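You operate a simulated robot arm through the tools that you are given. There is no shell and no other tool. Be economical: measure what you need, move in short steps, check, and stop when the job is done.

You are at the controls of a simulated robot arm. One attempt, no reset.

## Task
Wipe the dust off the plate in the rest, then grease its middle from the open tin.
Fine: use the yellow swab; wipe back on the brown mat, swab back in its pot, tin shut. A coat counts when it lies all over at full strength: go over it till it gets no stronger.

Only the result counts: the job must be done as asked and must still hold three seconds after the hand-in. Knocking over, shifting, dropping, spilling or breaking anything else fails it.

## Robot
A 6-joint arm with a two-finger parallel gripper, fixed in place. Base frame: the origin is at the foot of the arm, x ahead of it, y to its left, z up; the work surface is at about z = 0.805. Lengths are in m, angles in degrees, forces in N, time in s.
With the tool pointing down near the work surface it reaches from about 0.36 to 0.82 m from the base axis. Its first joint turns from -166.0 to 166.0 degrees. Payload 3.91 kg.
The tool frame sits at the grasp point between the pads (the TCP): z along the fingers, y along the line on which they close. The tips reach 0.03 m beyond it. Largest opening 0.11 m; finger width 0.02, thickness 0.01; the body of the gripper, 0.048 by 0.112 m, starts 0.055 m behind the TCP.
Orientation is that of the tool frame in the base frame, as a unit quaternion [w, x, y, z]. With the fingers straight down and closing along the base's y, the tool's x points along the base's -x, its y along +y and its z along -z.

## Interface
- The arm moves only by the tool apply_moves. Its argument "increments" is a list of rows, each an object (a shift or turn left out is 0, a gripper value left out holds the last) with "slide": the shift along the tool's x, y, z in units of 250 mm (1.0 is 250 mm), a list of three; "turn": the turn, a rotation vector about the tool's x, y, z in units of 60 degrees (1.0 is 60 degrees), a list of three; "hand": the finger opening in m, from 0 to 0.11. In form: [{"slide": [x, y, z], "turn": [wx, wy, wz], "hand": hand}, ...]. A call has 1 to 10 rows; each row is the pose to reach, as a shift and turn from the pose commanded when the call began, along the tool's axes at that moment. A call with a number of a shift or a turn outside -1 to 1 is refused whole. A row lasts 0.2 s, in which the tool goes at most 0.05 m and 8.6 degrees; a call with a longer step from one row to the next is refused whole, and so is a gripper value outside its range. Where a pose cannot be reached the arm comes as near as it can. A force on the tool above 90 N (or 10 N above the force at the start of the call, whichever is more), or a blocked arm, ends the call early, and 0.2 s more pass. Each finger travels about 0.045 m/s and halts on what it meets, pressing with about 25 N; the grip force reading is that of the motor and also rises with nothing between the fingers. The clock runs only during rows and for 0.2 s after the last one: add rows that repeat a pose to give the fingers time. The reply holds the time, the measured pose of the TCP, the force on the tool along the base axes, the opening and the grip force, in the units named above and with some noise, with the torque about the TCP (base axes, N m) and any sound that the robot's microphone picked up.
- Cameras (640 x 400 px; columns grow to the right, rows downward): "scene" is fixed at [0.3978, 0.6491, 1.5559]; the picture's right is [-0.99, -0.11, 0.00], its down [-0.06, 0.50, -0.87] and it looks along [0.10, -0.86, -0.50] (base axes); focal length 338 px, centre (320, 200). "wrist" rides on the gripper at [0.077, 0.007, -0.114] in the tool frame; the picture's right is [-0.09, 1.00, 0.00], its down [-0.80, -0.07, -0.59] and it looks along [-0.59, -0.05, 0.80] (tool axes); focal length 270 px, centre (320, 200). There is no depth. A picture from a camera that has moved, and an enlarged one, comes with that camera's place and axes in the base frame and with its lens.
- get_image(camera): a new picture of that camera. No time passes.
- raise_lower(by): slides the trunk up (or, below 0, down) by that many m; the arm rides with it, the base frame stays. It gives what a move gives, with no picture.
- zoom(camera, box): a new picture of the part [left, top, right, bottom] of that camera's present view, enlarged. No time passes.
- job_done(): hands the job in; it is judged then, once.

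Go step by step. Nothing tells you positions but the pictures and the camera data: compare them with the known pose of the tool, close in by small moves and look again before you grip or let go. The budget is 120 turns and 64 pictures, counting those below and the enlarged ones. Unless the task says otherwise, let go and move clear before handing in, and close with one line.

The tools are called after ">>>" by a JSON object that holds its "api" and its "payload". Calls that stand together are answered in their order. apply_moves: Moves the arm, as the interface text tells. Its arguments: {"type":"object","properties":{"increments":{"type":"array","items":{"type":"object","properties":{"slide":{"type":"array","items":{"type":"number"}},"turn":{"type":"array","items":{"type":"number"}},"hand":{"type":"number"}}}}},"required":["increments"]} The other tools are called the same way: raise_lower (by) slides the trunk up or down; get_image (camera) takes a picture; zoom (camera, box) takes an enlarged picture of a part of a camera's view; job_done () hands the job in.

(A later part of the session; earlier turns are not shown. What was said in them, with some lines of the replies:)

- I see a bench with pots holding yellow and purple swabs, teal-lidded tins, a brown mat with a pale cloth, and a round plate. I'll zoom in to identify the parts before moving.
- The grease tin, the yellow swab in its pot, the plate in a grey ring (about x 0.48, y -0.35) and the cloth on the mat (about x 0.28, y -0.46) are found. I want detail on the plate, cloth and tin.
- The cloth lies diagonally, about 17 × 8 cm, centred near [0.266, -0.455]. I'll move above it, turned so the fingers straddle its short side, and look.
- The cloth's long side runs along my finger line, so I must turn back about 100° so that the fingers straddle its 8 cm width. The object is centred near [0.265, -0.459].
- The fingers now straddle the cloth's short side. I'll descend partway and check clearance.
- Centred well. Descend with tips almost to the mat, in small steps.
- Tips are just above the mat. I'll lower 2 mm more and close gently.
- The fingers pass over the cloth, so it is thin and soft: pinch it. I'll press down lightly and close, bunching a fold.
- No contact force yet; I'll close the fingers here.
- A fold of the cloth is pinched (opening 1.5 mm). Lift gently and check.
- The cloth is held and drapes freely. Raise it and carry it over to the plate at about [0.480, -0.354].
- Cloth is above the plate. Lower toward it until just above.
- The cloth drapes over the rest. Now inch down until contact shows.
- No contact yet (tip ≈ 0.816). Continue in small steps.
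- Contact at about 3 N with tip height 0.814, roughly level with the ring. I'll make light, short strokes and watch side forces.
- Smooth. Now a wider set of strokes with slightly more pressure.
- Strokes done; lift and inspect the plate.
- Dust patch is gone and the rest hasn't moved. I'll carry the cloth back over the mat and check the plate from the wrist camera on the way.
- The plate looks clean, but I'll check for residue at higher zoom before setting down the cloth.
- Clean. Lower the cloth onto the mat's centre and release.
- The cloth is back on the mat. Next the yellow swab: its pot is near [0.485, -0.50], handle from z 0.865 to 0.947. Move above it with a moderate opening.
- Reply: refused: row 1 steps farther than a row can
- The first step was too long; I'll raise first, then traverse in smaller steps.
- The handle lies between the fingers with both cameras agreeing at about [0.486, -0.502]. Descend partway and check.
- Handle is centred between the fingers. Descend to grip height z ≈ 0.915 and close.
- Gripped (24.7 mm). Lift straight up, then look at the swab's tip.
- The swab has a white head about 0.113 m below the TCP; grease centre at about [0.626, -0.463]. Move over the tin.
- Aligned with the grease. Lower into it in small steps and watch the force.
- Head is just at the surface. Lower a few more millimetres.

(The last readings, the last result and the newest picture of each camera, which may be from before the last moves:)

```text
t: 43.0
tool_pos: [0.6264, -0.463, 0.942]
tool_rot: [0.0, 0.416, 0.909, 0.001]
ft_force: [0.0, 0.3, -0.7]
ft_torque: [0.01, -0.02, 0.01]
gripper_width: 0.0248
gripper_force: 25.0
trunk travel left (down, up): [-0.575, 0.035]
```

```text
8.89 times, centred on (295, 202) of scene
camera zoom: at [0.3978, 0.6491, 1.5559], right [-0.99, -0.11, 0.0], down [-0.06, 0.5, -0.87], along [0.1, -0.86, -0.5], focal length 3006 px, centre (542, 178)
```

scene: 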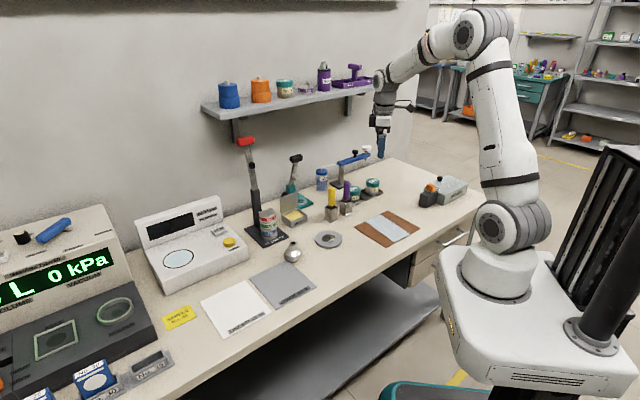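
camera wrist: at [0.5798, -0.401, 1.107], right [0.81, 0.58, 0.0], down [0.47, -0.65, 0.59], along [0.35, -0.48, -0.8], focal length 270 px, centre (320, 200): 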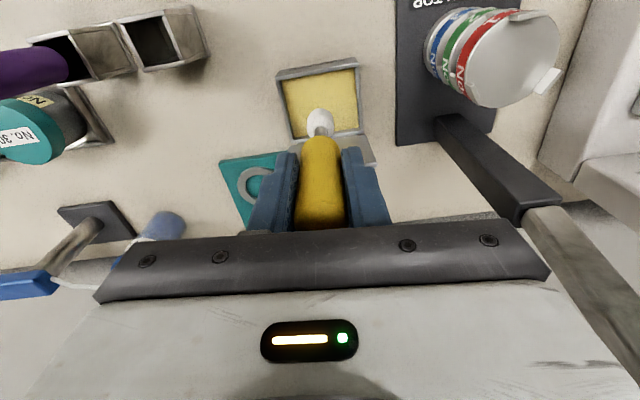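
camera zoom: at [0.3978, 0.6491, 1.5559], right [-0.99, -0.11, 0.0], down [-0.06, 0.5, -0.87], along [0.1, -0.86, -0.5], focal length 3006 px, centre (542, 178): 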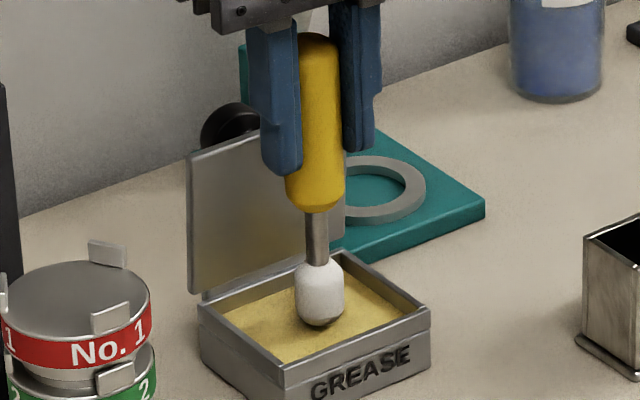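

Still not in; continue downward slowly.

>>> {"api": "apply_moves", "payload": {"increments": [{"slide": [0, 0, 0.006]}, {"slide": [0, 0, 0.012]}, {"slide": [0, 0, 0.018]}, {"slide": [0, 0, 0.024]}, {"slide": [0, 0, 0.024]}]}}

>>> {"api": "zoom", "payload": {"camera": "scene", "box": [270, 180, 320, 225]}}

```text
t: 44.2
tool_pos: [0.6281, -0.4635, 0.9353]
tool_rot: [0.0, 0.416, 0.909, -0.001]
ft_force: [-0.1, 0.2, 1.1]
ft_torque: [-0.04, 0.01, 0.02]
gripper_width: 0.025
gripper_force: 24.3
trunk travel left (down, up): [-0.575, 0.035]
```

```text
8.89 times, centred on (295, 202) of scene
camera zoom: at [0.3978, 0.6491, 1.5559], right [-0.99, -0.11, 0.0], down [-0.06, 0.5, -0.87], along [0.1, -0.86, -0.5], focal length 3006 px, centre (542, 178)
```

zoom: 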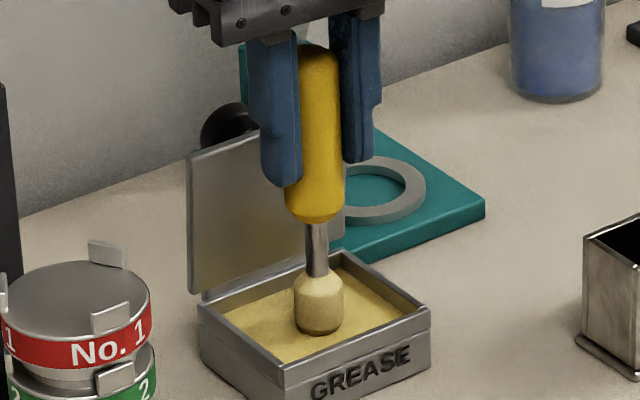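

The head is loaded with grease. Lift straight up and carry over to the plate.

>>> {"api": "apply_moves", "payload": {"increments": [{"slide": [0, 0, -0.1]}, {"slide": [0, 0, -0.25]}, {"slide": [0, 0, -0.38]}, {"slide": [0.12, -0.026, -0.38]}, {"slide": [0.27, -0.06, -0.38]}, {"slide": [0.42, -0.093, -0.38]}, {"slide": [0.57, -0.126, -0.38]}, {"slide": [0.711, -0.157, -0.38]}, {"slide": [0.711, -0.157, -0.38]}, {"slide": [0.711, -0.157, -0.38]}]}}

>>> {"api": "get_image", "payload": {"camera": "wrist"}}

```text
t: 46.4
tool_pos: [0.4812, -0.3568, 1.03]
tool_rot: [0.0, 0.416, 0.91, 0.0]
ft_force: [0.2, -0.9, -1.0]
ft_torque: [-0.01, -0.01, 0.01]
gripper_width: 0.025
gripper_force: 24.5
trunk travel left (down, up): [-0.575, 0.035]
```

```text
25 pictures are left
camera wrist: at [0.4348, -0.293, 1.1454], right [0.81, 0.58, 0.0], down [0.47, -0.65, 0.59], along [0.35, -0.48, -0.8], focal length 270 px, centre (320, 200)
```

wrist: 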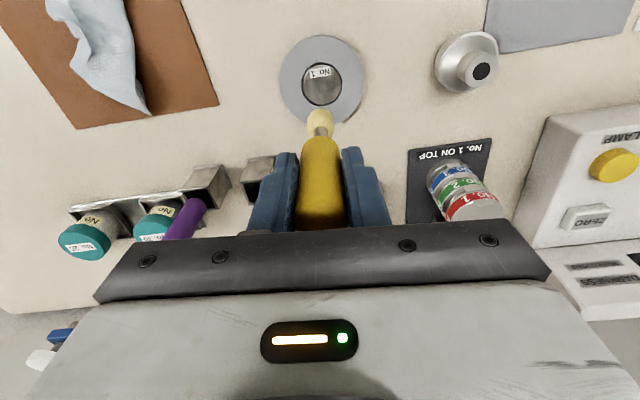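

The plate's middle is at about [0.481, -0.355], directly under the swab. Descend close.

>>> {"api": "apply_moves", "payload": {"increments": [{"slide": [0.004, 0.004, 0.15]}, {"slide": [0.004, 0.004, 0.3]}, {"slide": [0.004, 0.004, 0.37]}, {"slide": [0.004, 0.004, 0.39]}, {"slide": [0.004, 0.004, 0.39]}]}}

>>> {"api": "zoom", "payload": {"camera": "scene", "box": [303, 205, 353, 255]}}

```text
t: 47.6
tool_pos: [0.4818, -0.3533, 0.9309]
tool_rot: [-0.001, 0.416, 0.909, 0.0]
ft_force: [0.8, 0.6, 0.0]
ft_torque: [0.0, 0.01, 0.03]
gripper_width: 0.0246
gripper_force: 25.1
trunk travel left (down, up): [-0.575, 0.035]
```

```text
8.00 times, centred on (328, 230) of scene
camera zoom: at [0.3978, 0.6491, 1.5559], right [-0.99, -0.11, 0.0], down [-0.06, 0.5, -0.87], along [0.1, -0.86, -0.5], focal length 2706 px, centre (256, -40)
```

zoom: 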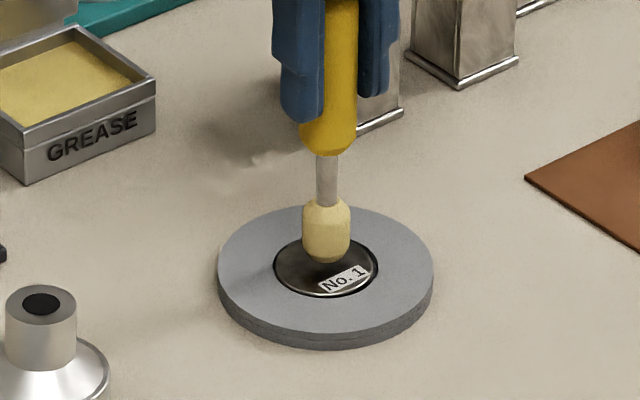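

On target. Lower until light contact.

>>> {"api": "apply_moves", "payload": {"increments": [{"slide": [0, 0, 0.008]}, {"slide": [0, 0, 0.016]}, {"slide": [0, 0, 0.02]}, {"slide": [0, 0, 0.02]}]}}

```text
t: 48.6
tool_pos: [0.4791, -0.3537, 0.9269]
tool_rot: [0.0, 0.415, 0.91, 0.001]
ft_force: [0.4, 0.1, -0.4]
ft_torque: [-0.03, 0.03, 0.0]
gripper_width: 0.025
gripper_force: 24.8
trunk travel left (down, up): [-0.575, 0.035]
```

>>> {"api": "apply_moves", "payload": {"increments": [{"slide": [0, 0, 0.004]}, {"slide": [0, 0, 0.008]}, {"slide": [0, 0, 0.012]}, {"slide": [0, 0, 0.012]}]}}

```text
t: 49.6
tool_pos: [0.4797, -0.3535, 0.9257]
tool_rot: [0.0, 0.416, 0.909, 0.0]
ft_force: [0.4, 0.5, 3.5]
ft_torque: [0.09, -0.03, -0.01]
gripper_width: 0.0249
gripper_force: 25.0
trunk travel left (down, up): [-0.575, 0.035]
```

Contact at about 3.5 N. Now small circular strokes over the middle.

>>> {"api": "apply_moves", "payload": {"increments": [{"slide": [0, 0.02, 0]}, {"slide": [0.02, 0.015, 0]}, {"slide": [0.02, -0.015, 0]}, {"slide": [0, -0.025, 0]}, {"slide": [-0.02, -0.015, 0]}, {"slide": [-0.02, 0.015, 0]}, {"slide": [0, 0.02, 0]}, {"slide": [0.01, 0, 0]}, {"slide": [0, 0, 0]}]}}

>>> {"api": "apply_moves", "payload": {"increments": [{"slide": [0, 0, -0.08]}, {"slide": [0, 0, -0.25]}, {"slide": [0, 0, -0.25]}]}}

>>> {"api": "zoom", "payload": {"camera": "scene", "box": [308, 222, 348, 254]}}

```text
t: 51.6
tool_pos: [0.4791, -0.352, 0.9252]
tool_rot: [0.0, 0.416, 0.91, 0.001]
ft_force: [-2.6, 3.1, 11.5]
ft_torque: [0.24, 0.33, -0.02]
gripper_width: 0.0248
gripper_force: 24.8
trunk travel left (down, up): [-0.575, 0.035]
```

```text
t: 52.4
tool_pos: [0.482, -0.3526, 0.988]
tool_rot: [0.0, 0.416, 0.909, 0.0]
ft_force: [0.1, 0.3, -0.1]
ft_torque: [-0.01, 0.02, -0.03]
gripper_width: 0.0248
gripper_force: 24.5
trunk travel left (down, up): [-0.575, 0.035]
```

```text
12.50 times, centred on (328, 238) of scene
camera zoom: at [0.3978, 0.6491, 1.5559], right [-0.99, -0.11, 0.0], down [-0.06, 0.5, -0.87], along [0.1, -0.86, -0.5], focal length 4227 px, centre (220, -275)
```

zoom: 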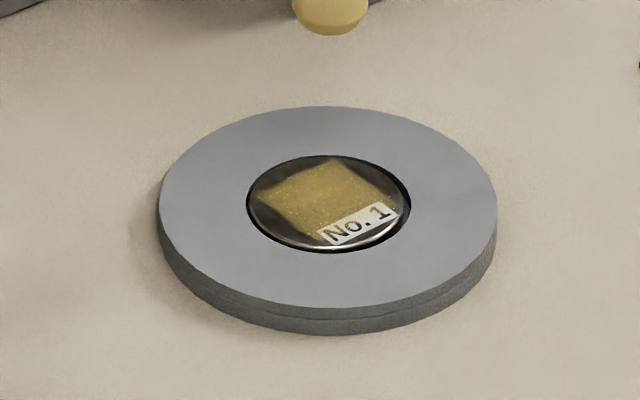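

A square translucent coat formed in the middle with thin edges; the rest hasn't moved. I'll do a denser raster, ±9 mm, at the same height.

>>> {"api": "apply_moves", "payload": {"increments": [{"slide": [0, 0, 0.15]}, {"slide": [0.036, 0.036, 0.23]}, {"slide": [0.036, 0.036, 0.25]}, {"slide": [0.036, 0, 0.25]}, {"slide": [0.036, -0.036, 0.25]}, {"slide": [0.012, -0.036, 0.25]}, {"slide": [0.012, 0, 0.25]}, {"slide": [0.012, 0.036, 0.25]}, {"slide": [-0.012, 0.036, 0.25]}, {"slide": [-0.012, 0, 0.25]}]}}

>>> {"api": "apply_moves", "payload": {"increments": [{"slide": [0, -0.036, 0]}, {"slide": [-0.024, -0.036, 0]}, {"slide": [-0.024, 0, 0]}, {"slide": [-0.024, 0.036, 0]}, {"slide": [0, 0.036, 0]}, {"slide": [0.024, 0.036, 0]}, {"slide": [0.024, 0, 0]}, {"slide": [0.024, -0.036, 0]}, {"slide": [0, -0.03, 0]}, {"slide": [0, 0, 0]}]}}

>>> {"api": "apply_moves", "payload": {"increments": [{"slide": [0, 0, -0.08]}, {"slide": [0, 0, -0.25]}, {"slide": [0, 0, -0.25]}]}}

>>> {"api": "zoom", "payload": {"camera": "scene", "box": [308, 222, 348, 254]}}

```text
t: 54.6
tool_pos: [0.4828, -0.3561, 0.9245]
tool_rot: [0.001, 0.416, 0.909, -0.001]
ft_force: [1.1, 1.0, 10.7]
ft_torque: [0.04, -0.22, 0.0]
gripper_width: 0.0246
gripper_force: 24.5
trunk travel left (down, up): [-0.575, 0.035]
```

```text
t: 56.8
tool_pos: [0.4809, -0.356, 0.9246]
tool_rot: [0.001, 0.417, 0.909, -0.001]
ft_force: [-4.4, -3.7, 19.9]
ft_torque: [-0.58, 0.42, -0.01]
gripper_width: 0.0247
gripper_force: 25.3
trunk travel left (down, up): [-0.575, 0.035]
```

```text
t: 57.6
tool_pos: [0.4842, -0.3587, 0.9846]
tool_rot: [-0.001, 0.416, 0.909, 0.0]
ft_force: [0.1, 0.4, -0.6]
ft_torque: [0.0, 0.02, -0.03]
gripper_width: 0.0245
gripper_force: 24.5
trunk travel left (down, up): [-0.575, 0.035]
```

```text
12.50 times, centred on (328, 238) of scene
camera zoom: at [0.3978, 0.6491, 1.5559], right [-0.99, -0.11, 0.0], down [-0.06, 0.5, -0.87], along [0.1, -0.86, -0.5], focal length 4227 px, centre (220, -275)
```

zoom: 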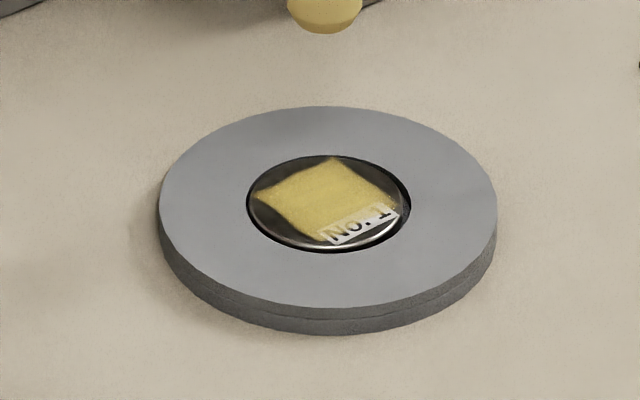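

The coat is much stronger. Another full raster (re-centred, slightly lighter), then compare.

>>> {"api": "apply_moves", "payload": {"increments": [{"slide": [0.012, 0, 0.15]}, {"slide": [0.048, 0.036, 0.23]}, {"slide": [0.048, 0.036, 0.247]}, {"slide": [0.024, 0.036, 0.247]}, {"slide": [0, 0.036, 0.247]}, {"slide": [-0.024, 0.036, 0.247]}, {"slide": [-0.024, 0.012, 0.247]}, {"slide": [0.012, 0.012, 0.247]}, {"slide": [0.048, 0.012, 0.247]}, {"slide": [0.048, -0.012, 0.247]}]}}

>>> {"api": "apply_moves", "payload": {"increments": [{"slide": [-0.036, 0, 0]}, {"slide": [-0.072, 0, 0]}, {"slide": [-0.072, -0.024, 0]}, {"slide": [-0.036, -0.024, 0]}, {"slide": [0, -0.024, 0]}, {"slide": [-0.036, 0.012, 0]}]}}

>>> {"api": "apply_moves", "payload": {"increments": [{"slide": [0, 0, -0.08]}, {"slide": [0, 0, -0.25]}, {"slide": [0, 0, -0.25]}]}}

>>> {"api": "zoom", "payload": {"camera": "scene", "box": [308, 222, 348, 254]}}

```text
t: 59.8
tool_pos: [0.4729, -0.3504, 0.9244]
tool_rot: [0.001, 0.417, 0.909, -0.001]
ft_force: [-0.7, -0.2, 2.8]
ft_torque: [-0.13, 0.07, -0.04]
gripper_width: 0.0245
gripper_force: 25.2
trunk travel left (down, up): [-0.575, 0.035]
```

```text
t: 61.2
tool_pos: [0.4799, -0.353, 0.9254]
tool_rot: [0.0, 0.417, 0.909, -0.001]
ft_force: [1.6, 0.5, 2.4]
ft_torque: [-0.04, -0.11, -0.04]
gripper_width: 0.0247
gripper_force: 25.0
trunk travel left (down, up): [-0.575, 0.035]
```

```text
t: 62.0
tool_pos: [0.4796, -0.3537, 0.9835]
tool_rot: [0.0, 0.416, 0.909, 0.0]
ft_force: [-0.3, 0.9, -0.3]
ft_torque: [0.01, 0.0, 0.03]
gripper_width: 0.0249
gripper_force: 24.8
trunk travel left (down, up): [-0.575, 0.035]
```

```text
12.50 times, centred on (328, 238) of scene
camera zoom: at [0.3978, 0.6491, 1.5559], right [-0.99, -0.11, 0.0], down [-0.06, 0.5, -0.87], along [0.1, -0.86, -0.5], focal length 4227 px, centre (220, -275)
```

zoom: 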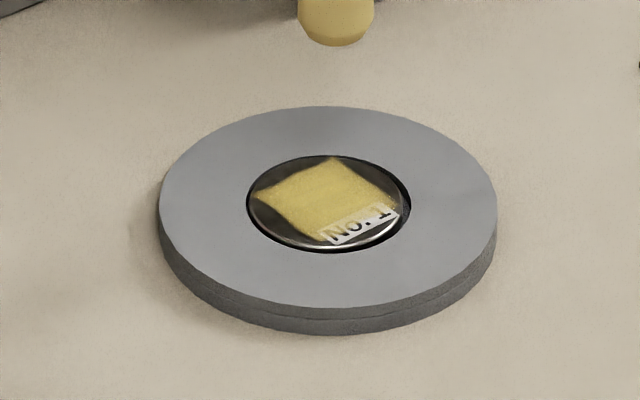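

No visible change since the last pass. A closer look at evenness and at the label.

>>> {"api": "zoom", "payload": {"camera": "scene", "box": [321, 230, 337, 240]}}

```text
16.00 times, centred on (329, 235) of scene
camera zoom: at [0.3978, 0.6491, 1.5559], right [-0.99, -0.11, 0.0], down [-0.06, 0.5, -0.87], along [0.1, -0.86, -0.5], focal length 5411 px, centre (176, -360)
```

zoom: 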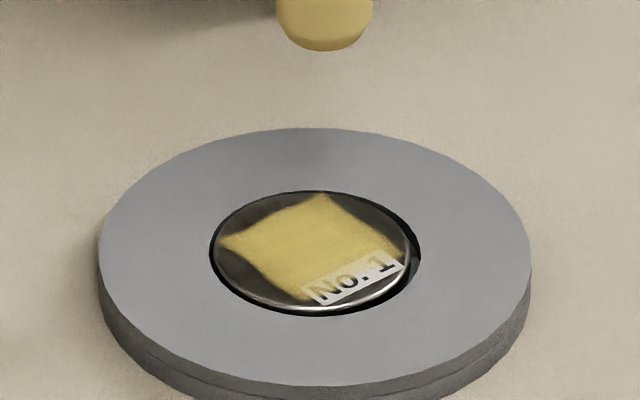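

The coat looks even but soft-edged. To be sure it's at full strength I'll re-dip and go over again; first move above the tin.

>>> {"api": "apply_moves", "payload": {"increments": [{"slide": [0, 0, -0.19]}, {"slide": [-0.12, 0.027, -0.22]}, {"slide": [-0.27, 0.06, -0.22]}, {"slide": [-0.42, 0.094, -0.22]}, {"slide": [-0.57, 0.127, -0.22]}, {"slide": [-0.714, 0.16, -0.22]}, {"slide": [-0.714, 0.16, -0.22]}, {"slide": [-0.714, 0.16, -0.07]}, {"slide": [-0.714, 0.16, 0.1]}, {"slide": [-0.714, 0.16, 0.1]}]}}

>>> {"api": "zoom", "payload": {"camera": "scene", "box": [270, 180, 320, 225]}}

```text
t: 64.2
tool_pos: [0.6254, -0.4613, 0.9608]
tool_rot: [0.0, 0.416, 0.909, 0.0]
ft_force: [-0.3, -0.2, -1.0]
ft_torque: [-0.03, 0.04, -0.01]
gripper_width: 0.0245
gripper_force: 24.6
trunk travel left (down, up): [-0.575, 0.035]
```

```text
8.89 times, centred on (295, 202) of scene
camera zoom: at [0.3978, 0.6491, 1.5559], right [-0.99, -0.11, 0.0], down [-0.06, 0.5, -0.87], along [0.1, -0.86, -0.5], focal length 3006 px, centre (542, 178)
```

zoom: 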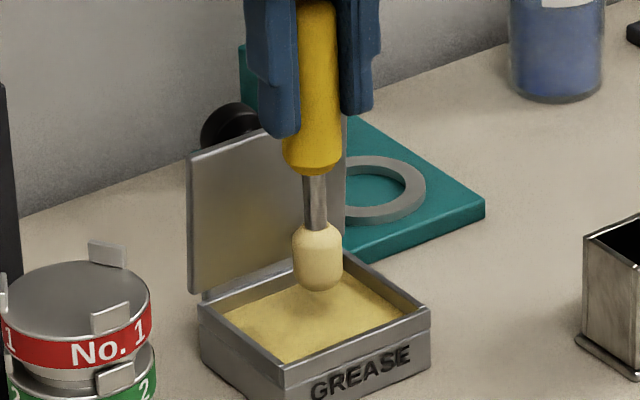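

Dip again to the same depth, then lift and return over the plate.

>>> {"api": "apply_moves", "payload": {"increments": [{"slide": [0, 0, 0.06]}, {"slide": [0, 0, 0.1]}, {"slide": [0, 0, 0.104]}, {"slide": [0, 0, 0.104]}, {"slide": [0, 0, 0]}, {"slide": [0, 0, -0.15]}, {"slide": [0, 0, -0.28]}, {"slide": [0, 0, -0.28]}]}}

>>> {"api": "apply_moves", "payload": {"increments": [{"slide": [0.15, -0.034, 0]}, {"slide": [0.3, -0.067, 0]}, {"slide": [0.45, -0.1, 0]}, {"slide": [0.6, -0.134, 0]}, {"slide": [0.714, -0.16, 0]}, {"slide": [0.714, -0.16, 0]}, {"slide": [0.714, -0.16, 0.15]}, {"slide": [0.714, -0.16, 0.18]}, {"slide": [0.714, -0.16, 0.18]}]}}

```text
t: 66.0
tool_pos: [0.6255, -0.4639, 1.0339]
tool_rot: [0.0, 0.416, 0.909, 0.0]
ft_force: [-0.2, -0.6, 0.1]
ft_torque: [-0.01, 0.0, -0.06]
gripper_width: 0.0247
gripper_force: 25.0
trunk travel left (down, up): [-0.575, 0.035]
```

```text
t: 68.0
tool_pos: [0.482, -0.3545, 0.9864]
tool_rot: [0.0, 0.416, 0.909, -0.001]
ft_force: [-0.1, 0.2, -0.8]
ft_torque: [0.0, 0.0, -0.02]
gripper_width: 0.0247
gripper_force: 25.4
trunk travel left (down, up): [-0.575, 0.035]
```

Now a wider raster (±11 mm) to fill the edges.

>>> {"api": "apply_moves", "payload": {"increments": [{"slide": [0.02, 0.02, 0.15]}, {"slide": [0.042, 0.042, 0.23]}, {"slide": [0.042, 0.042, 0.25]}, {"slide": [0.014, 0.042, 0.25]}, {"slide": [-0.014, 0.042, 0.25]}, {"slide": [-0.042, 0.042, 0.25]}, {"slide": [-0.042, 0.018, 0.25]}, {"slide": [0, 0.018, 0.25]}, {"slide": [0.042, 0.018, 0.25]}, {"slide": [0.042, 0, 0.25]}]}}

>>> {"api": "apply_moves", "payload": {"increments": [{"slide": [-0.042, 0, 0]}, {"slide": [-0.084, 0, 0]}, {"slide": [-0.084, -0.02, 0]}, {"slide": [-0.042, -0.02, 0]}, {"slide": [0, -0.02, 0]}, {"slide": [0, -0.042, 0]}, {"slide": [-0.042, -0.042, 0]}, {"slide": [-0.084, -0.042, 0]}, {"slide": [-0.042, 0, 0]}]}}

>>> {"api": "apply_moves", "payload": {"increments": [{"slide": [0, 0, -0.08]}, {"slide": [0, 0, -0.25]}, {"slide": [0, 0, -0.25]}]}}

>>> {"api": "zoom", "payload": {"camera": "scene", "box": [321, 230, 337, 240]}}

```text
t: 70.2
tool_pos: [0.4759, -0.3469, 0.9253]
tool_rot: [0.0, 0.416, 0.909, 0.0]
ft_force: [0.3, -0.9, 0.1]
ft_torque: [0.01, -0.01, 0.0]
gripper_width: 0.0246
gripper_force: 25.0
trunk travel left (down, up): [-0.575, 0.035]
```

```text
t: 72.2
tool_pos: [0.4818, -0.3538, 0.9243]
tool_rot: [0.0, 0.418, 0.909, 0.0]
ft_force: [-0.4, 0.8, 2.9]
ft_torque: [0.09, -0.04, 0.02]
gripper_width: 0.025
gripper_force: 25.0
trunk travel left (down, up): [-0.575, 0.035]
```

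```text
t: 73.0
tool_pos: [0.4816, -0.3523, 0.9873]
tool_rot: [0.0, 0.416, 0.909, 0.001]
ft_force: [-0.6, 0.1, -0.5]
ft_torque: [0.03, 0.02, 0.0]
gripper_width: 0.0246
gripper_force: 25.4
trunk travel left (down, up): [-0.575, 0.035]
```

```text
16.00 times, centred on (329, 235) of scene
camera zoom: at [0.3978, 0.6491, 1.5559], right [-0.99, -0.11, 0.0], down [-0.06, 0.5, -0.87], along [0.1, -0.86, -0.5], focal length 5411 px, centre (176, -360)
```

zoom: 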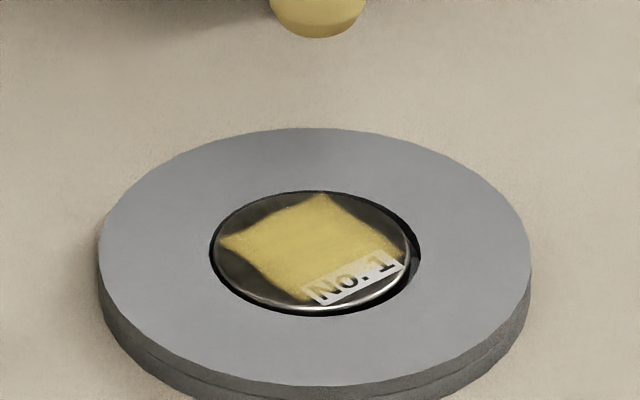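

Unchanged in appearance, so it seems saturated. I'll check evenness from the wrist camera too.

>>> {"api": "zoom", "payload": {"camera": "wrist", "box": [270, 50, 370, 140]}}

```text
4.44 times, centred on (320, 95) of wrist
camera zoom: at [0.4355, -0.2906, 1.1025], right [0.81, 0.58, 0.0], down [0.47, -0.65, 0.59], along [0.35, -0.48, -0.8], focal length 1201 px, centre (320, 667)
```

zoom: 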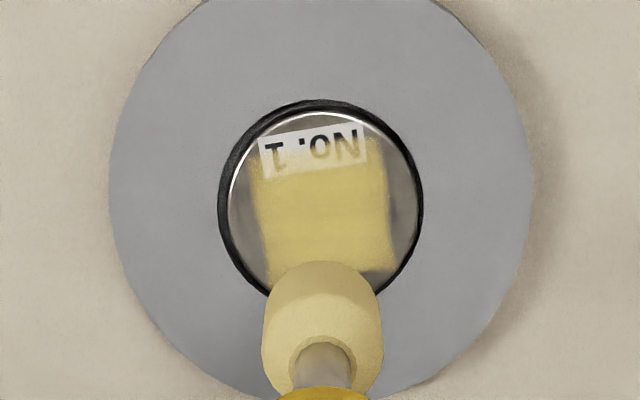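

The coat fades toward the label side (tool +x). I'll add extra strokes there with slightly more pressure, then re-check.

>>> {"api": "apply_moves", "payload": {"increments": [{"slide": [0.02, 0, 0.15]}, {"slide": [0.044, 0.03, 0.23]}, {"slide": [0.048, 0.032, 0.254]}, {"slide": [0.048, 0, 0.254]}, {"slide": [0.048, -0.036, 0.254]}, {"slide": [0.036, -0.036, 0.254]}, {"slide": [0.036, 0, 0.254]}, {"slide": [0.036, 0.036, 0.254]}, {"slide": [0.048, 0.03, 0.254]}, {"slide": [0.048, 0, 0.254]}]}}

>>> {"api": "apply_moves", "payload": {"increments": [{"slide": [0, -0.036, 0]}, {"slide": [-0.024, -0.036, 0]}, {"slide": [-0.024, 0.036, 0]}, {"slide": [-0.048, 0.04, 0]}, {"slide": [-0.072, 0.04, 0]}, {"slide": [-0.072, 0, 0]}, {"slide": [-0.072, -0.04, 0]}, {"slide": [-0.048, -0.04, 0]}, {"slide": [-0.048, 0, 0]}]}}

>>> {"api": "apply_moves", "payload": {"increments": [{"slide": [0, 0, -0.08]}, {"slide": [0, 0, -0.25]}, {"slide": [0, 0, -0.25]}]}}

>>> {"api": "zoom", "payload": {"camera": "wrist", "box": [270, 50, 370, 140]}}

```text
t: 75.2
tool_pos: [0.4711, -0.3433, 0.9246]
tool_rot: [0.0, 0.417, 0.909, 0.0]
ft_force: [1.0, 0.7, 9.5]
ft_torque: [-0.06, -0.2, 0.06]
gripper_width: 0.0243
gripper_force: 24.9
trunk travel left (down, up): [-0.575, 0.035]
```

```text
t: 77.2
tool_pos: [0.4801, -0.3549, 0.9256]
tool_rot: [0.0, 0.416, 0.909, 0.0]
ft_force: [0.0, -0.2, -1.1]
ft_torque: [-0.02, -0.01, -0.01]
gripper_width: 0.0246
gripper_force: 24.8
trunk travel left (down, up): [-0.575, 0.035]
```

```text
t: 78.0
tool_pos: [0.4761, -0.3528, 0.9883]
tool_rot: [-0.001, 0.416, 0.909, 0.001]
ft_force: [0.0, -0.2, -0.4]
ft_torque: [-0.02, 0.04, -0.02]
gripper_width: 0.0247
gripper_force: 24.7
trunk travel left (down, up): [-0.575, 0.035]
```

```text
4.44 times, centred on (320, 95) of wrist
camera zoom: at [0.4302, -0.2897, 1.1015], right [0.81, 0.58, 0.0], down [0.47, -0.65, 0.59], along [0.35, -0.48, -0.8], focal length 1201 px, centre (320, 667)
```

zoom: 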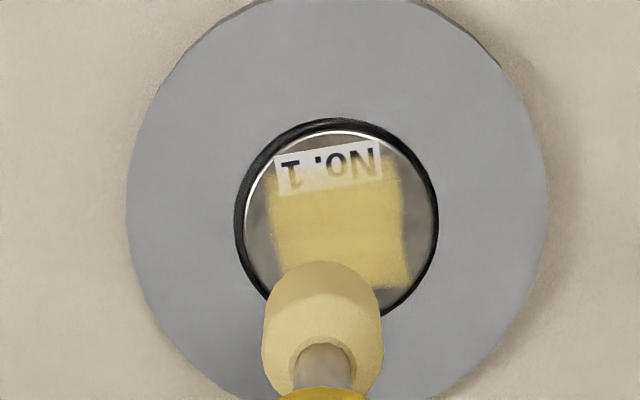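

No visible change over the last pass. One scene check of the whole patch, then I'll go to the pot.

>>> {"api": "apply_moves", "payload": {"increments": [{"slide": [0, 0, -0.15]}, {"slide": [0, 0, -0.25]}, {"slide": [0, 0, -0.25]}]}}

>>> {"api": "zoom", "payload": {"camera": "scene", "box": [321, 230, 337, 240]}}

```text
t: 78.8
tool_pos: [0.4773, -0.3528, 1.0497]
tool_rot: [-0.001, 0.416, 0.909, 0.0]
ft_force: [-0.2, 0.1, -0.1]
ft_torque: [0.01, 0.02, -0.01]
gripper_width: 0.0244
gripper_force: 24.5
trunk travel left (down, up): [-0.575, 0.035]
```

```text
16.00 times, centred on (329, 235) of scene
camera zoom: at [0.3978, 0.6491, 1.5559], right [-0.99, -0.11, 0.0], down [-0.06, 0.5, -0.87], along [0.1, -0.86, -0.5], focal length 5411 px, centre (176, -360)
```

zoom: 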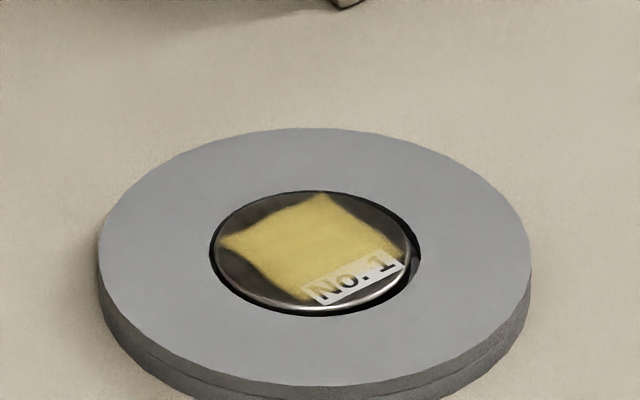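

Coat is full and even. Now carry the swab back above its pot (commanded displacement retraced exactly).

>>> {"api": "apply_moves", "payload": {"increments": [{"slide": [-0.11, -0.09, 0]}, {"slide": [-0.23, -0.18, 0]}, {"slide": [-0.34, -0.27, 0]}, {"slide": [-0.452, -0.36, 0]}, {"slide": [-0.452, -0.36, 0]}, {"slide": [-0.452, -0.36, 0]}]}}

>>> {"api": "zoom", "payload": {"camera": "wrist", "box": [240, 30, 400, 190]}}

>>> {"api": "zoom", "payload": {"camera": "scene", "box": [300, 155, 360, 215]}}

```text
t: 80.2
tool_pos: [0.4861, -0.5008, 1.0464]
tool_rot: [0.001, 0.417, 0.909, 0.0]
ft_force: [-0.2, 0.3, -0.9]
ft_torque: [0.0, -0.01, 0.03]
gripper_width: 0.0247
gripper_force: 24.5
trunk travel left (down, up): [-0.575, 0.035]
```

```text
2.50 times, centred on (320, 110) of wrist
camera zoom: at [0.44, -0.4372, 1.1615], right [0.81, 0.58, 0.0], down [0.47, -0.65, 0.59], along [0.35, -0.48, -0.8], focal length 676 px, centre (320, 425)
```

zoom: 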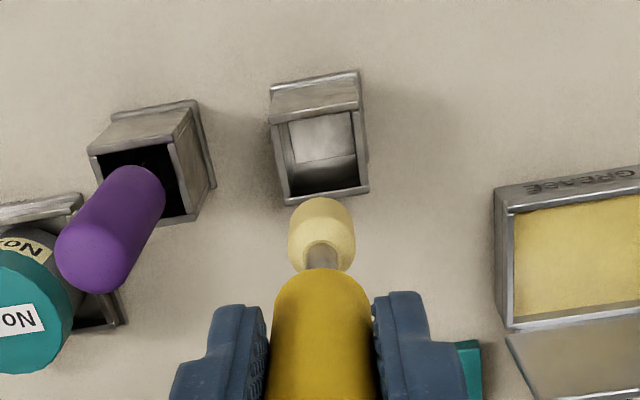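

```text
6.67 times, centred on (330, 185) of scene
camera zoom: at [0.3978, 0.6491, 1.5559], right [-0.99, -0.11, 0.0], down [-0.06, 0.5, -0.87], along [0.1, -0.86, -0.5], focal length 2255 px, centre (253, 300)
```

zoom: 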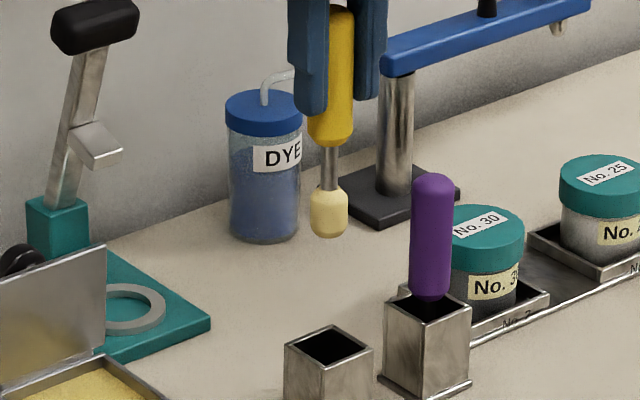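

Aligned with the pot opening. Lower it in, slowing near the bottom.

>>> {"api": "apply_moves", "payload": {"increments": [{"slide": [0, 0, 0.15]}, {"slide": [0, 0, 0.25]}, {"slide": [0, 0, 0.33]}, {"slide": [0, 0, 0.41]}, {"slide": [0, 0, 0.47]}, {"slide": [0, 0, 0.5]}, {"slide": [0, 0, 0.5]}]}}

>>> {"api": "zoom", "payload": {"camera": "scene", "box": [300, 155, 360, 215]}}

```text
t: 81.8
tool_pos: [0.4874, -0.4988, 0.9237]
tool_rot: [0.0, 0.417, 0.909, 0.0]
ft_force: [-0.3, 0.4, -1.3]
ft_torque: [-0.01, 0.0, -0.03]
gripper_width: 0.0246
gripper_force: 25.3
trunk travel left (down, up): [-0.575, 0.035]
```

```text
6.67 times, centred on (330, 185) of scene
camera zoom: at [0.3978, 0.6491, 1.5559], right [-0.99, -0.11, 0.0], down [-0.06, 0.5, -0.87], along [0.1, -0.86, -0.5], focal length 2255 px, centre (253, 300)
```

zoom: 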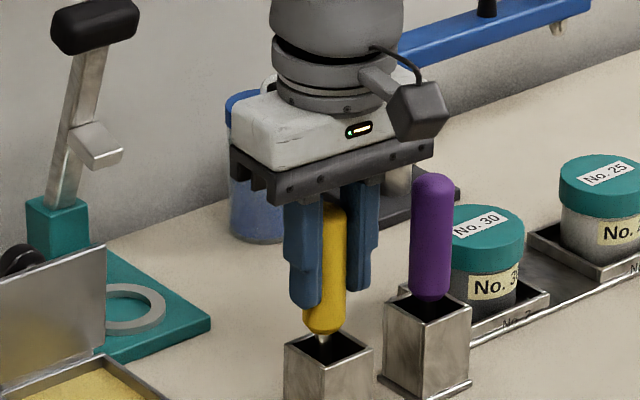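

Almost there, about 6 mm above the original seat. Lower the rest gently.

>>> {"api": "apply_moves", "payload": {"increments": [{"slide": [0, 0, 0.01]}, {"slide": [0, 0, 0.018]}, {"slide": [0, 0, 0.022]}, {"slide": [0, 0, 0.022]}]}}

```text
t: 82.8
tool_pos: [0.4869, -0.4999, 0.9191]
tool_rot: [0.001, 0.416, 0.909, -0.001]
ft_force: [0.3, -1.2, 4.2]
ft_torque: [-0.22, -0.14, 0.02]
gripper_width: 0.0246
gripper_force: 25.3
trunk travel left (down, up): [-0.575, 0.035]
```

Bottom contact felt (4 N). Release slowly and check before rising.

>>> {"api": "apply_moves", "payload": {"increments": [{"hand": 0.03}, {"hand": 0.038}, {"hand": 0.046}, {"hand": 0.052}, {"hand": 0.052}, {"hand": 0.052}]}}

>>> {"api": "zoom", "payload": {"camera": "scene", "box": [300, 155, 360, 215]}}

```text
t: 84.2
tool_pos: [0.4863, -0.5, 0.9181]
tool_rot: [0.0, 0.417, 0.909, -0.001]
ft_force: [-0.2, 0.1, -0.3]
ft_torque: [-0.03, 0.03, -0.02]
gripper_width: 0.052
gripper_force: 0.1
trunk travel left (down, up): [-0.575, 0.035]
```

```text
6.67 times, centred on (330, 185) of scene
camera zoom: at [0.3978, 0.6491, 1.5559], right [-0.99, -0.11, 0.0], down [-0.06, 0.5, -0.87], along [0.1, -0.86, -0.5], focal length 2255 px, centre (253, 300)
```

zoom: 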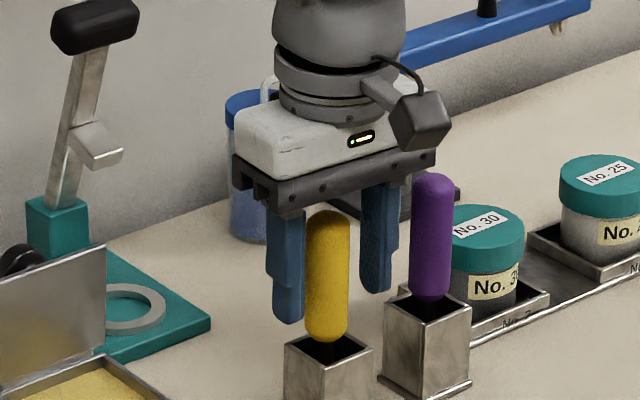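

The swab stands in its pot. Rise clear, then turn 90° so the fingers close across the lid: the far finger can hook behind the upright lid to push it shut.

>>> {"api": "apply_moves", "payload": {"increments": [{"slide": [0, 0, -0.1]}, {"slide": [0, 0, -0.25]}, {"slide": [0, 0, -0.4]}, {"slide": [0, 0, -0.53]}, {"slide": [0, 0, -0.53]}]}}

>>> {"api": "apply_moves", "payload": {"increments": [{"turn": [0, 0, -0.14]}, {"turn": [0, 0, -0.28]}, {"turn": [0, 0, -0.42]}, {"turn": [0, 0, -0.56]}, {"turn": [0, 0, -0.7]}, {"turn": [0, 0, -0.84]}, {"turn": [0, 0, -0.98]}, {"turn": [0, 0, -0.98]}]}}

>>> {"api": "apply_moves", "payload": {"increments": [{"turn": [0, 0, -0.14], "hand": 0.06}, {"turn": [0, 0, -0.28], "hand": 0.08}, {"turn": [0, 0, -0.42], "hand": 0.1}, {"turn": [0, 0, -0.52], "hand": 0.11}, {"turn": [0, 0, -0.52], "hand": 0.11}, {"turn": [0, 0, -0.52], "hand": 0.11}, {"turn": [0, 0, -0.52], "hand": 0.11}]}}

>>> {"api": "get_image", "payload": {"camera": "wrist"}}

```text
t: 85.4
tool_pos: [0.4869, -0.4983, 1.0494]
tool_rot: [0.0, 0.417, 0.909, 0.0]
ft_force: [0.0, 0.7, 0.4]
ft_torque: [0.03, 0.03, 0.04]
gripper_width: 0.0519
gripper_force: 0.0
trunk travel left (down, up): [-0.575, 0.035]
```

```text
t: 87.2
tool_pos: [0.4857, -0.4969, 1.0512]
tool_rot: [0.0, -0.085, 0.996, 0.0]
ft_force: [0.3, -0.6, -0.1]
ft_torque: [-0.01, 0.05, 0.0]
gripper_width: 0.0522
gripper_force: 0.1
trunk travel left (down, up): [-0.575, 0.035]
```

```text
t: 88.8
tool_pos: [0.4867, -0.5007, 1.0513]
tool_rot: [0.0, -0.349, 0.937, 0.0]
ft_force: [-0.7, 0.1, -0.2]
ft_torque: [0.01, -0.02, 0.03]
gripper_width: 0.1102
gripper_force: 0.1
trunk travel left (down, up): [-0.575, 0.035]
```

```text
10 pictures are left
camera wrist: at [0.4221, -0.5438, 1.1661], right [-0.58, 0.81, 0.0], down [0.65, 0.47, 0.59], along [0.48, 0.35, -0.8], focal length 270 px, centre (320, 200)
```

wrist: 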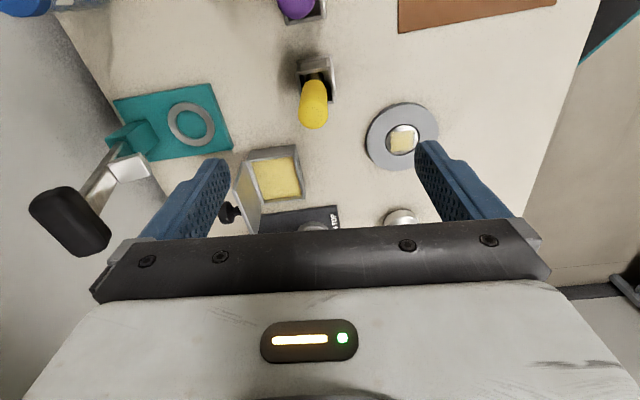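

I see the lid carries a black knob on its outer (wall) face at about [0.674, -0.512, 0.893]. I'll place the open hand so the far finger passes behind that knob.

>>> {"api": "apply_moves", "payload": {"increments": [{"slide": [-0.13, -0.095, 0]}, {"slide": [-0.27, -0.19, 0]}, {"slide": [-0.4, -0.285, 0]}, {"slide": [-0.533, -0.38, 0]}, {"slide": [-0.533, -0.38, 0]}, {"slide": [-0.533, -0.38, 0.18]}, {"slide": [-0.533, -0.38, 0.36]}, {"slide": [-0.533, -0.38, 0.36]}]}}

>>> {"api": "zoom", "payload": {"camera": "scene", "box": [255, 165, 325, 225]}}

>>> {"api": "get_image", "payload": {"camera": "wrist"}}

```text
t: 90.6
tool_pos: [0.6502, -0.4821, 0.9592]
tool_rot: [0.0, -0.348, 0.937, -0.001]
ft_force: [0.3, 1.1, 0.3]
ft_torque: [-0.02, -0.03, -0.01]
gripper_width: 0.1097
gripper_force: 0.0
trunk travel left (down, up): [-0.575, 0.035]
```

```text
6.67 times, centred on (290, 195) of scene
camera zoom: at [0.3978, 0.6491, 1.5559], right [-0.99, -0.11, 0.0], down [-0.06, 0.5, -0.87], along [0.1, -0.86, -0.5], focal length 2255 px, centre (520, 233)
```

zoom: 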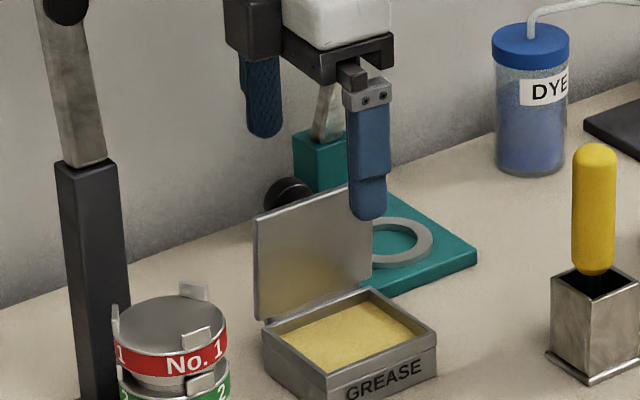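

```text
8 pictures are left
camera wrist: at [0.5868, -0.5269, 1.0743], right [-0.58, 0.81, 0.0], down [0.65, 0.47, 0.59], along [0.48, 0.35, -0.8], focal length 270 px, centre (320, 200)
```

wrist: 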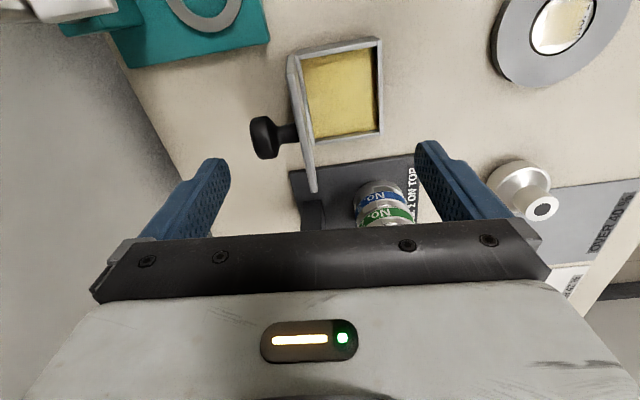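

The knob sits just inside the far finger's line. Shift 6 mm further out for clearance and descend behind the knob.

>>> {"api": "apply_moves", "payload": {"increments": [{"slide": [0, -0.024, 0]}, {"slide": [0, -0.024, 0.06]}, {"slide": [0, -0.024, 0.12]}, {"slide": [0, -0.024, 0.17]}, {"slide": [0, -0.024, 0.21]}, {"slide": [0, -0.024, 0.21]}]}}

>>> {"api": "get_image", "payload": {"camera": "wrist"}}

```text
t: 92.0
tool_pos: [0.6533, -0.4871, 0.9115]
tool_rot: [0.0, -0.348, 0.937, 0.0]
ft_force: [-0.4, 0.6, 0.1]
ft_torque: [-0.03, 0.01, 0.02]
gripper_width: 0.1103
gripper_force: 0.0
trunk travel left (down, up): [-0.575, 0.035]
```

```text
7 pictures are left
camera wrist: at [0.5893, -0.5317, 1.0254], right [-0.58, 0.81, 0.0], down [0.65, 0.47, 0.59], along [0.48, 0.35, -0.8], focal length 270 px, centre (320, 200)
```

wrist: 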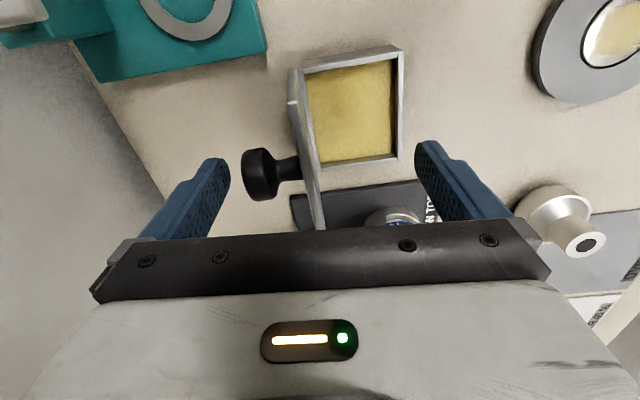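

The far finger is behind the knob with about 1 cm gap. Push gently forward.

>>> {"api": "apply_moves", "payload": {"increments": [{"slide": [0, 0.03, 0]}, {"slide": [0, 0.05, 0]}, {"slide": [0, 0.07, 0]}, {"slide": [0, 0.09, 0]}, {"slide": [0, 0.11, 0]}, {"slide": [0, 0.13, 0]}, {"slide": [0, 0.15, 0]}]}}

>>> {"api": "zoom", "payload": {"camera": "scene", "box": [255, 165, 325, 225]}}

```text
t: 93.6
tool_pos: [0.6301, -0.4589, 0.9088]
tool_rot: [0.0, -0.349, 0.937, 0.0]
ft_force: [0.5, 0.2, -0.1]
ft_torque: [0.04, 0.01, 0.02]
gripper_width: 0.1097
gripper_force: 0.1
trunk travel left (down, up): [-0.575, 0.035]
```

```text
6.67 times, centred on (290, 195) of scene
camera zoom: at [0.3978, 0.6491, 1.5559], right [-0.99, -0.11, 0.0], down [-0.06, 0.5, -0.87], along [0.1, -0.86, -0.5], focal length 2255 px, centre (520, 233)
```

zoom: 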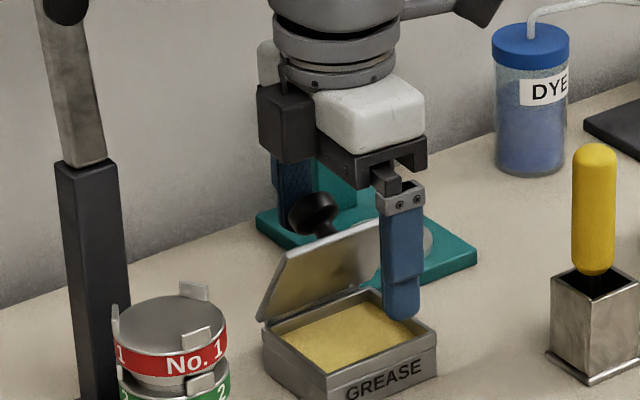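

The lid is swinging forward, held by hinge friction. Keep pushing.

>>> {"api": "apply_moves", "payload": {"increments": [{"slide": [0, 0.02, 0]}, {"slide": [0, 0.04, 0]}, {"slide": [0, 0.06, 0]}, {"slide": [0, 0.08, 0]}, {"slide": [0, 0.1, 0]}, {"slide": [0, 0.12, 0]}]}}

>>> {"api": "zoom", "payload": {"camera": "scene", "box": [255, 165, 325, 225]}}

```text
t: 95.0
tool_pos: [0.6097, -0.4367, 0.9082]
tool_rot: [0.0, -0.348, 0.937, 0.0]
ft_force: [0.3, 0.2, -0.7]
ft_torque: [-0.02, 0.01, -0.01]
gripper_width: 0.11
gripper_force: 0.0
trunk travel left (down, up): [-0.575, 0.035]
```

```text
6.67 times, centred on (290, 195) of scene
camera zoom: at [0.3978, 0.6491, 1.5559], right [-0.99, -0.11, 0.0], down [-0.06, 0.5, -0.87], along [0.1, -0.86, -0.5], focal length 2255 px, centre (520, 233)
```

zoom: 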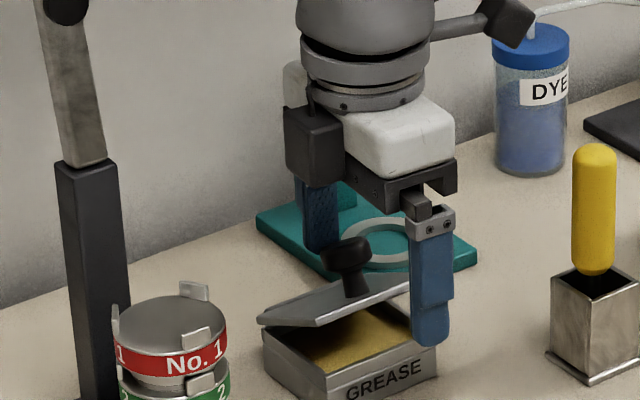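

Lid is about 25° from shut. A bit more push, then I'll rise, close the hand and press the knob from above.

>>> {"api": "apply_moves", "payload": {"increments": [{"slide": [0, 0.02, 0]}, {"slide": [0, 0.04, 0]}, {"slide": [0, 0.06, 0]}, {"slide": [0, 0.08, 0]}, {"slide": [0, 0.08, -0.1]}, {"slide": [0, 0.08, -0.25]}, {"slide": [0, 0.08, -0.36], "hand": 0.08}, {"slide": [0, 0.08, -0.36], "hand": 0.05}, {"slide": [0, 0.08, -0.36], "hand": 0.02}, {"slide": [0, 0.08, -0.36], "hand": 0.0}]}}

>>> {"api": "zoom", "payload": {"camera": "scene", "box": [255, 165, 325, 225]}}

```text
t: 97.2
tool_pos: [0.5971, -0.4202, 0.9975]
tool_rot: [-0.001, -0.348, 0.937, 0.0]
ft_force: [0.1, 0.3, -0.6]
ft_torque: [0.01, -0.01, 0.01]
gripper_width: 0.0246
gripper_force: 0.0
trunk travel left (down, up): [-0.575, 0.035]
```

```text
6.67 times, centred on (290, 195) of scene
camera zoom: at [0.3978, 0.6491, 1.5559], right [-0.99, -0.11, 0.0], down [-0.06, 0.5, -0.87], along [0.1, -0.86, -0.5], focal length 2255 px, centre (520, 233)
```

zoom: 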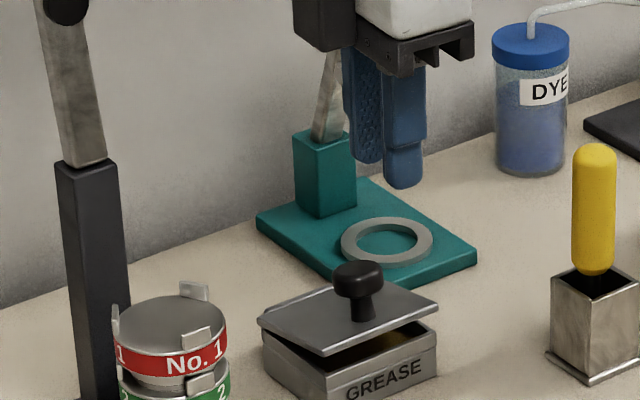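

The lid is nearly shut. Move the closed fingers over the knob (about [0.624, -0.458]) and press down gently.

>>> {"api": "apply_moves", "payload": {"increments": [{"slide": [0.018, -0.1, 0], "hand": 0}, {"slide": [0.018, -0.186, 0]}, {"slide": [0.018, -0.186, 0]}, {"slide": [0.018, -0.186, 0.15]}, {"slide": [0.018, -0.186, 0.28]}, {"slide": [0.018, -0.186, 0.31]}, {"slide": [0.018, -0.186, 0.33]}, {"slide": [0.018, -0.186, 0.35]}]}}

```text
t: 99.0
tool_pos: [0.6233, -0.4599, 0.9111]
tool_rot: [0.0, -0.349, 0.937, 0.0]
ft_force: [-0.1, -0.4, 0.4]
ft_torque: [0.03, 0.0, -0.03]
gripper_width: 0.0001
gripper_force: 25.2
trunk travel left (down, up): [-0.575, 0.035]
```

Not yet a firm contact; continue down slowly.

>>> {"api": "apply_moves", "payload": {"increments": [{"slide": [0, 0, 0.012]}, {"slide": [0, 0, 0.024]}, {"slide": [0, 0, 0.036]}, {"slide": [0, 0, 0.048]}, {"slide": [0, 0, 0.048]}]}}

```text
t: 100.2
tool_pos: [0.6232, -0.46, 0.9]
tool_rot: [0.0, -0.349, 0.937, -0.002]
ft_force: [0.6, 3.3, 11.5]
ft_torque: [0.11, 0.03, 0.01]
gripper_width: 0.0
gripper_force: 25.4
trunk travel left (down, up): [-0.575, 0.035]
```

Firm contact at 11.5 N. Check the lid.

>>> {"api": "zoom", "payload": {"camera": "scene", "box": [270, 190, 320, 230]}}

```text
10.00 times, centred on (295, 210) of scene
camera zoom: at [0.3978, 0.6491, 1.5559], right [-0.99, -0.11, 0.0], down [-0.06, 0.5, -0.87], along [0.1, -0.86, -0.5], focal length 3382 px, centre (570, 100)
```

zoom: 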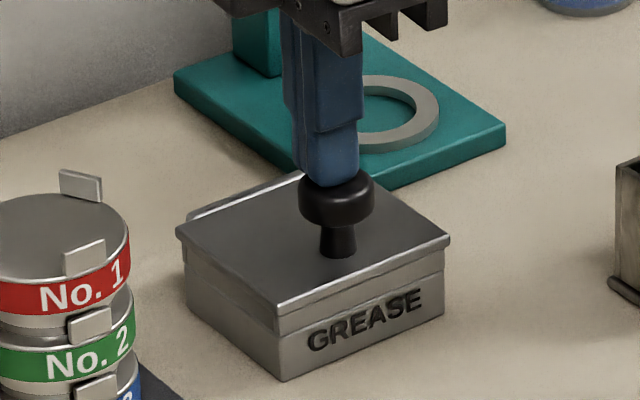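

The tin is shut. Rise clear and do a final overall check.

>>> {"api": "apply_moves", "payload": {"increments": [{"slide": [0, 0, -0.08]}, {"slide": [0, 0, -0.25]}, {"slide": [0, 0, -0.42]}, {"slide": [0, 0, -0.6]}, {"slide": [0, 0, -0.7]}, {"slide": [0, 0, -0.7]}]}}

>>> {"api": "zoom", "payload": {"camera": "scene", "box": [250, 140, 430, 255]}}

>>> {"api": "zoom", "payload": {"camera": "scene", "box": [308, 222, 348, 254]}}

```text
t: 101.6
tool_pos: [0.6243, -0.4607, 1.0755]
tool_rot: [0.0, -0.348, 0.937, 0.0]
ft_force: [0.3, -0.1, -0.7]
ft_torque: [0.02, 0.02, -0.01]
gripper_width: 0.0
gripper_force: 25.0
trunk travel left (down, up): [-0.575, 0.035]
```

```text
3.48 times, centred on (340, 198) of scene
camera zoom: at [0.3978, 0.6491, 1.5559], right [-0.99, -0.11, 0.0], down [-0.06, 0.5, -0.87], along [0.1, -0.86, -0.5], focal length 1176 px, centre (250, 209)
```

zoom: 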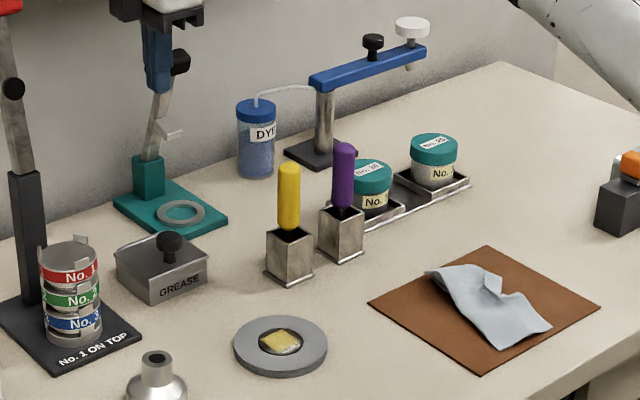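

```text
12.50 times, centred on (328, 238) of scene
camera zoom: at [0.3978, 0.6491, 1.5559], right [-0.99, -0.11, 0.0], down [-0.06, 0.5, -0.87], along [0.1, -0.86, -0.5], focal length 4227 px, centre (220, -275)
```

zoom: 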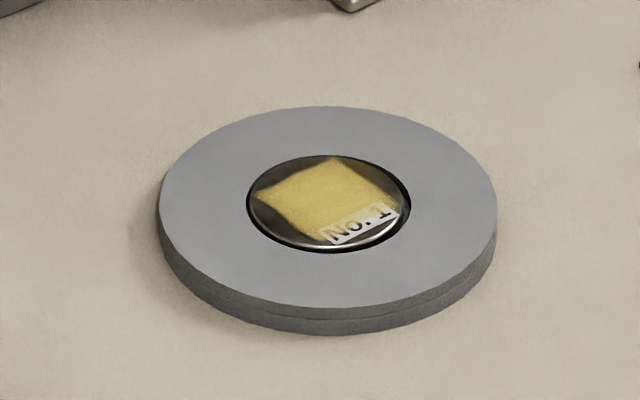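

The last picture shows the plate clean and greased in the middle, the cloth on the mat, the swab in its pot and the tin shut. Nothing else looks disturbed and the hand is clear, so I'm handing in.

>>> {"api": "job_done", "payload": {}}

```text
The job is handed in.
```

The job is handed in: the dust is wiped off the plate and its middle is greased with the yellow swab. I went over the coat until it looked no stronger; it looks a little thinner along the edge by the label. The wipe is back on the brown mat, the swab is in its pot and the tin is shut.
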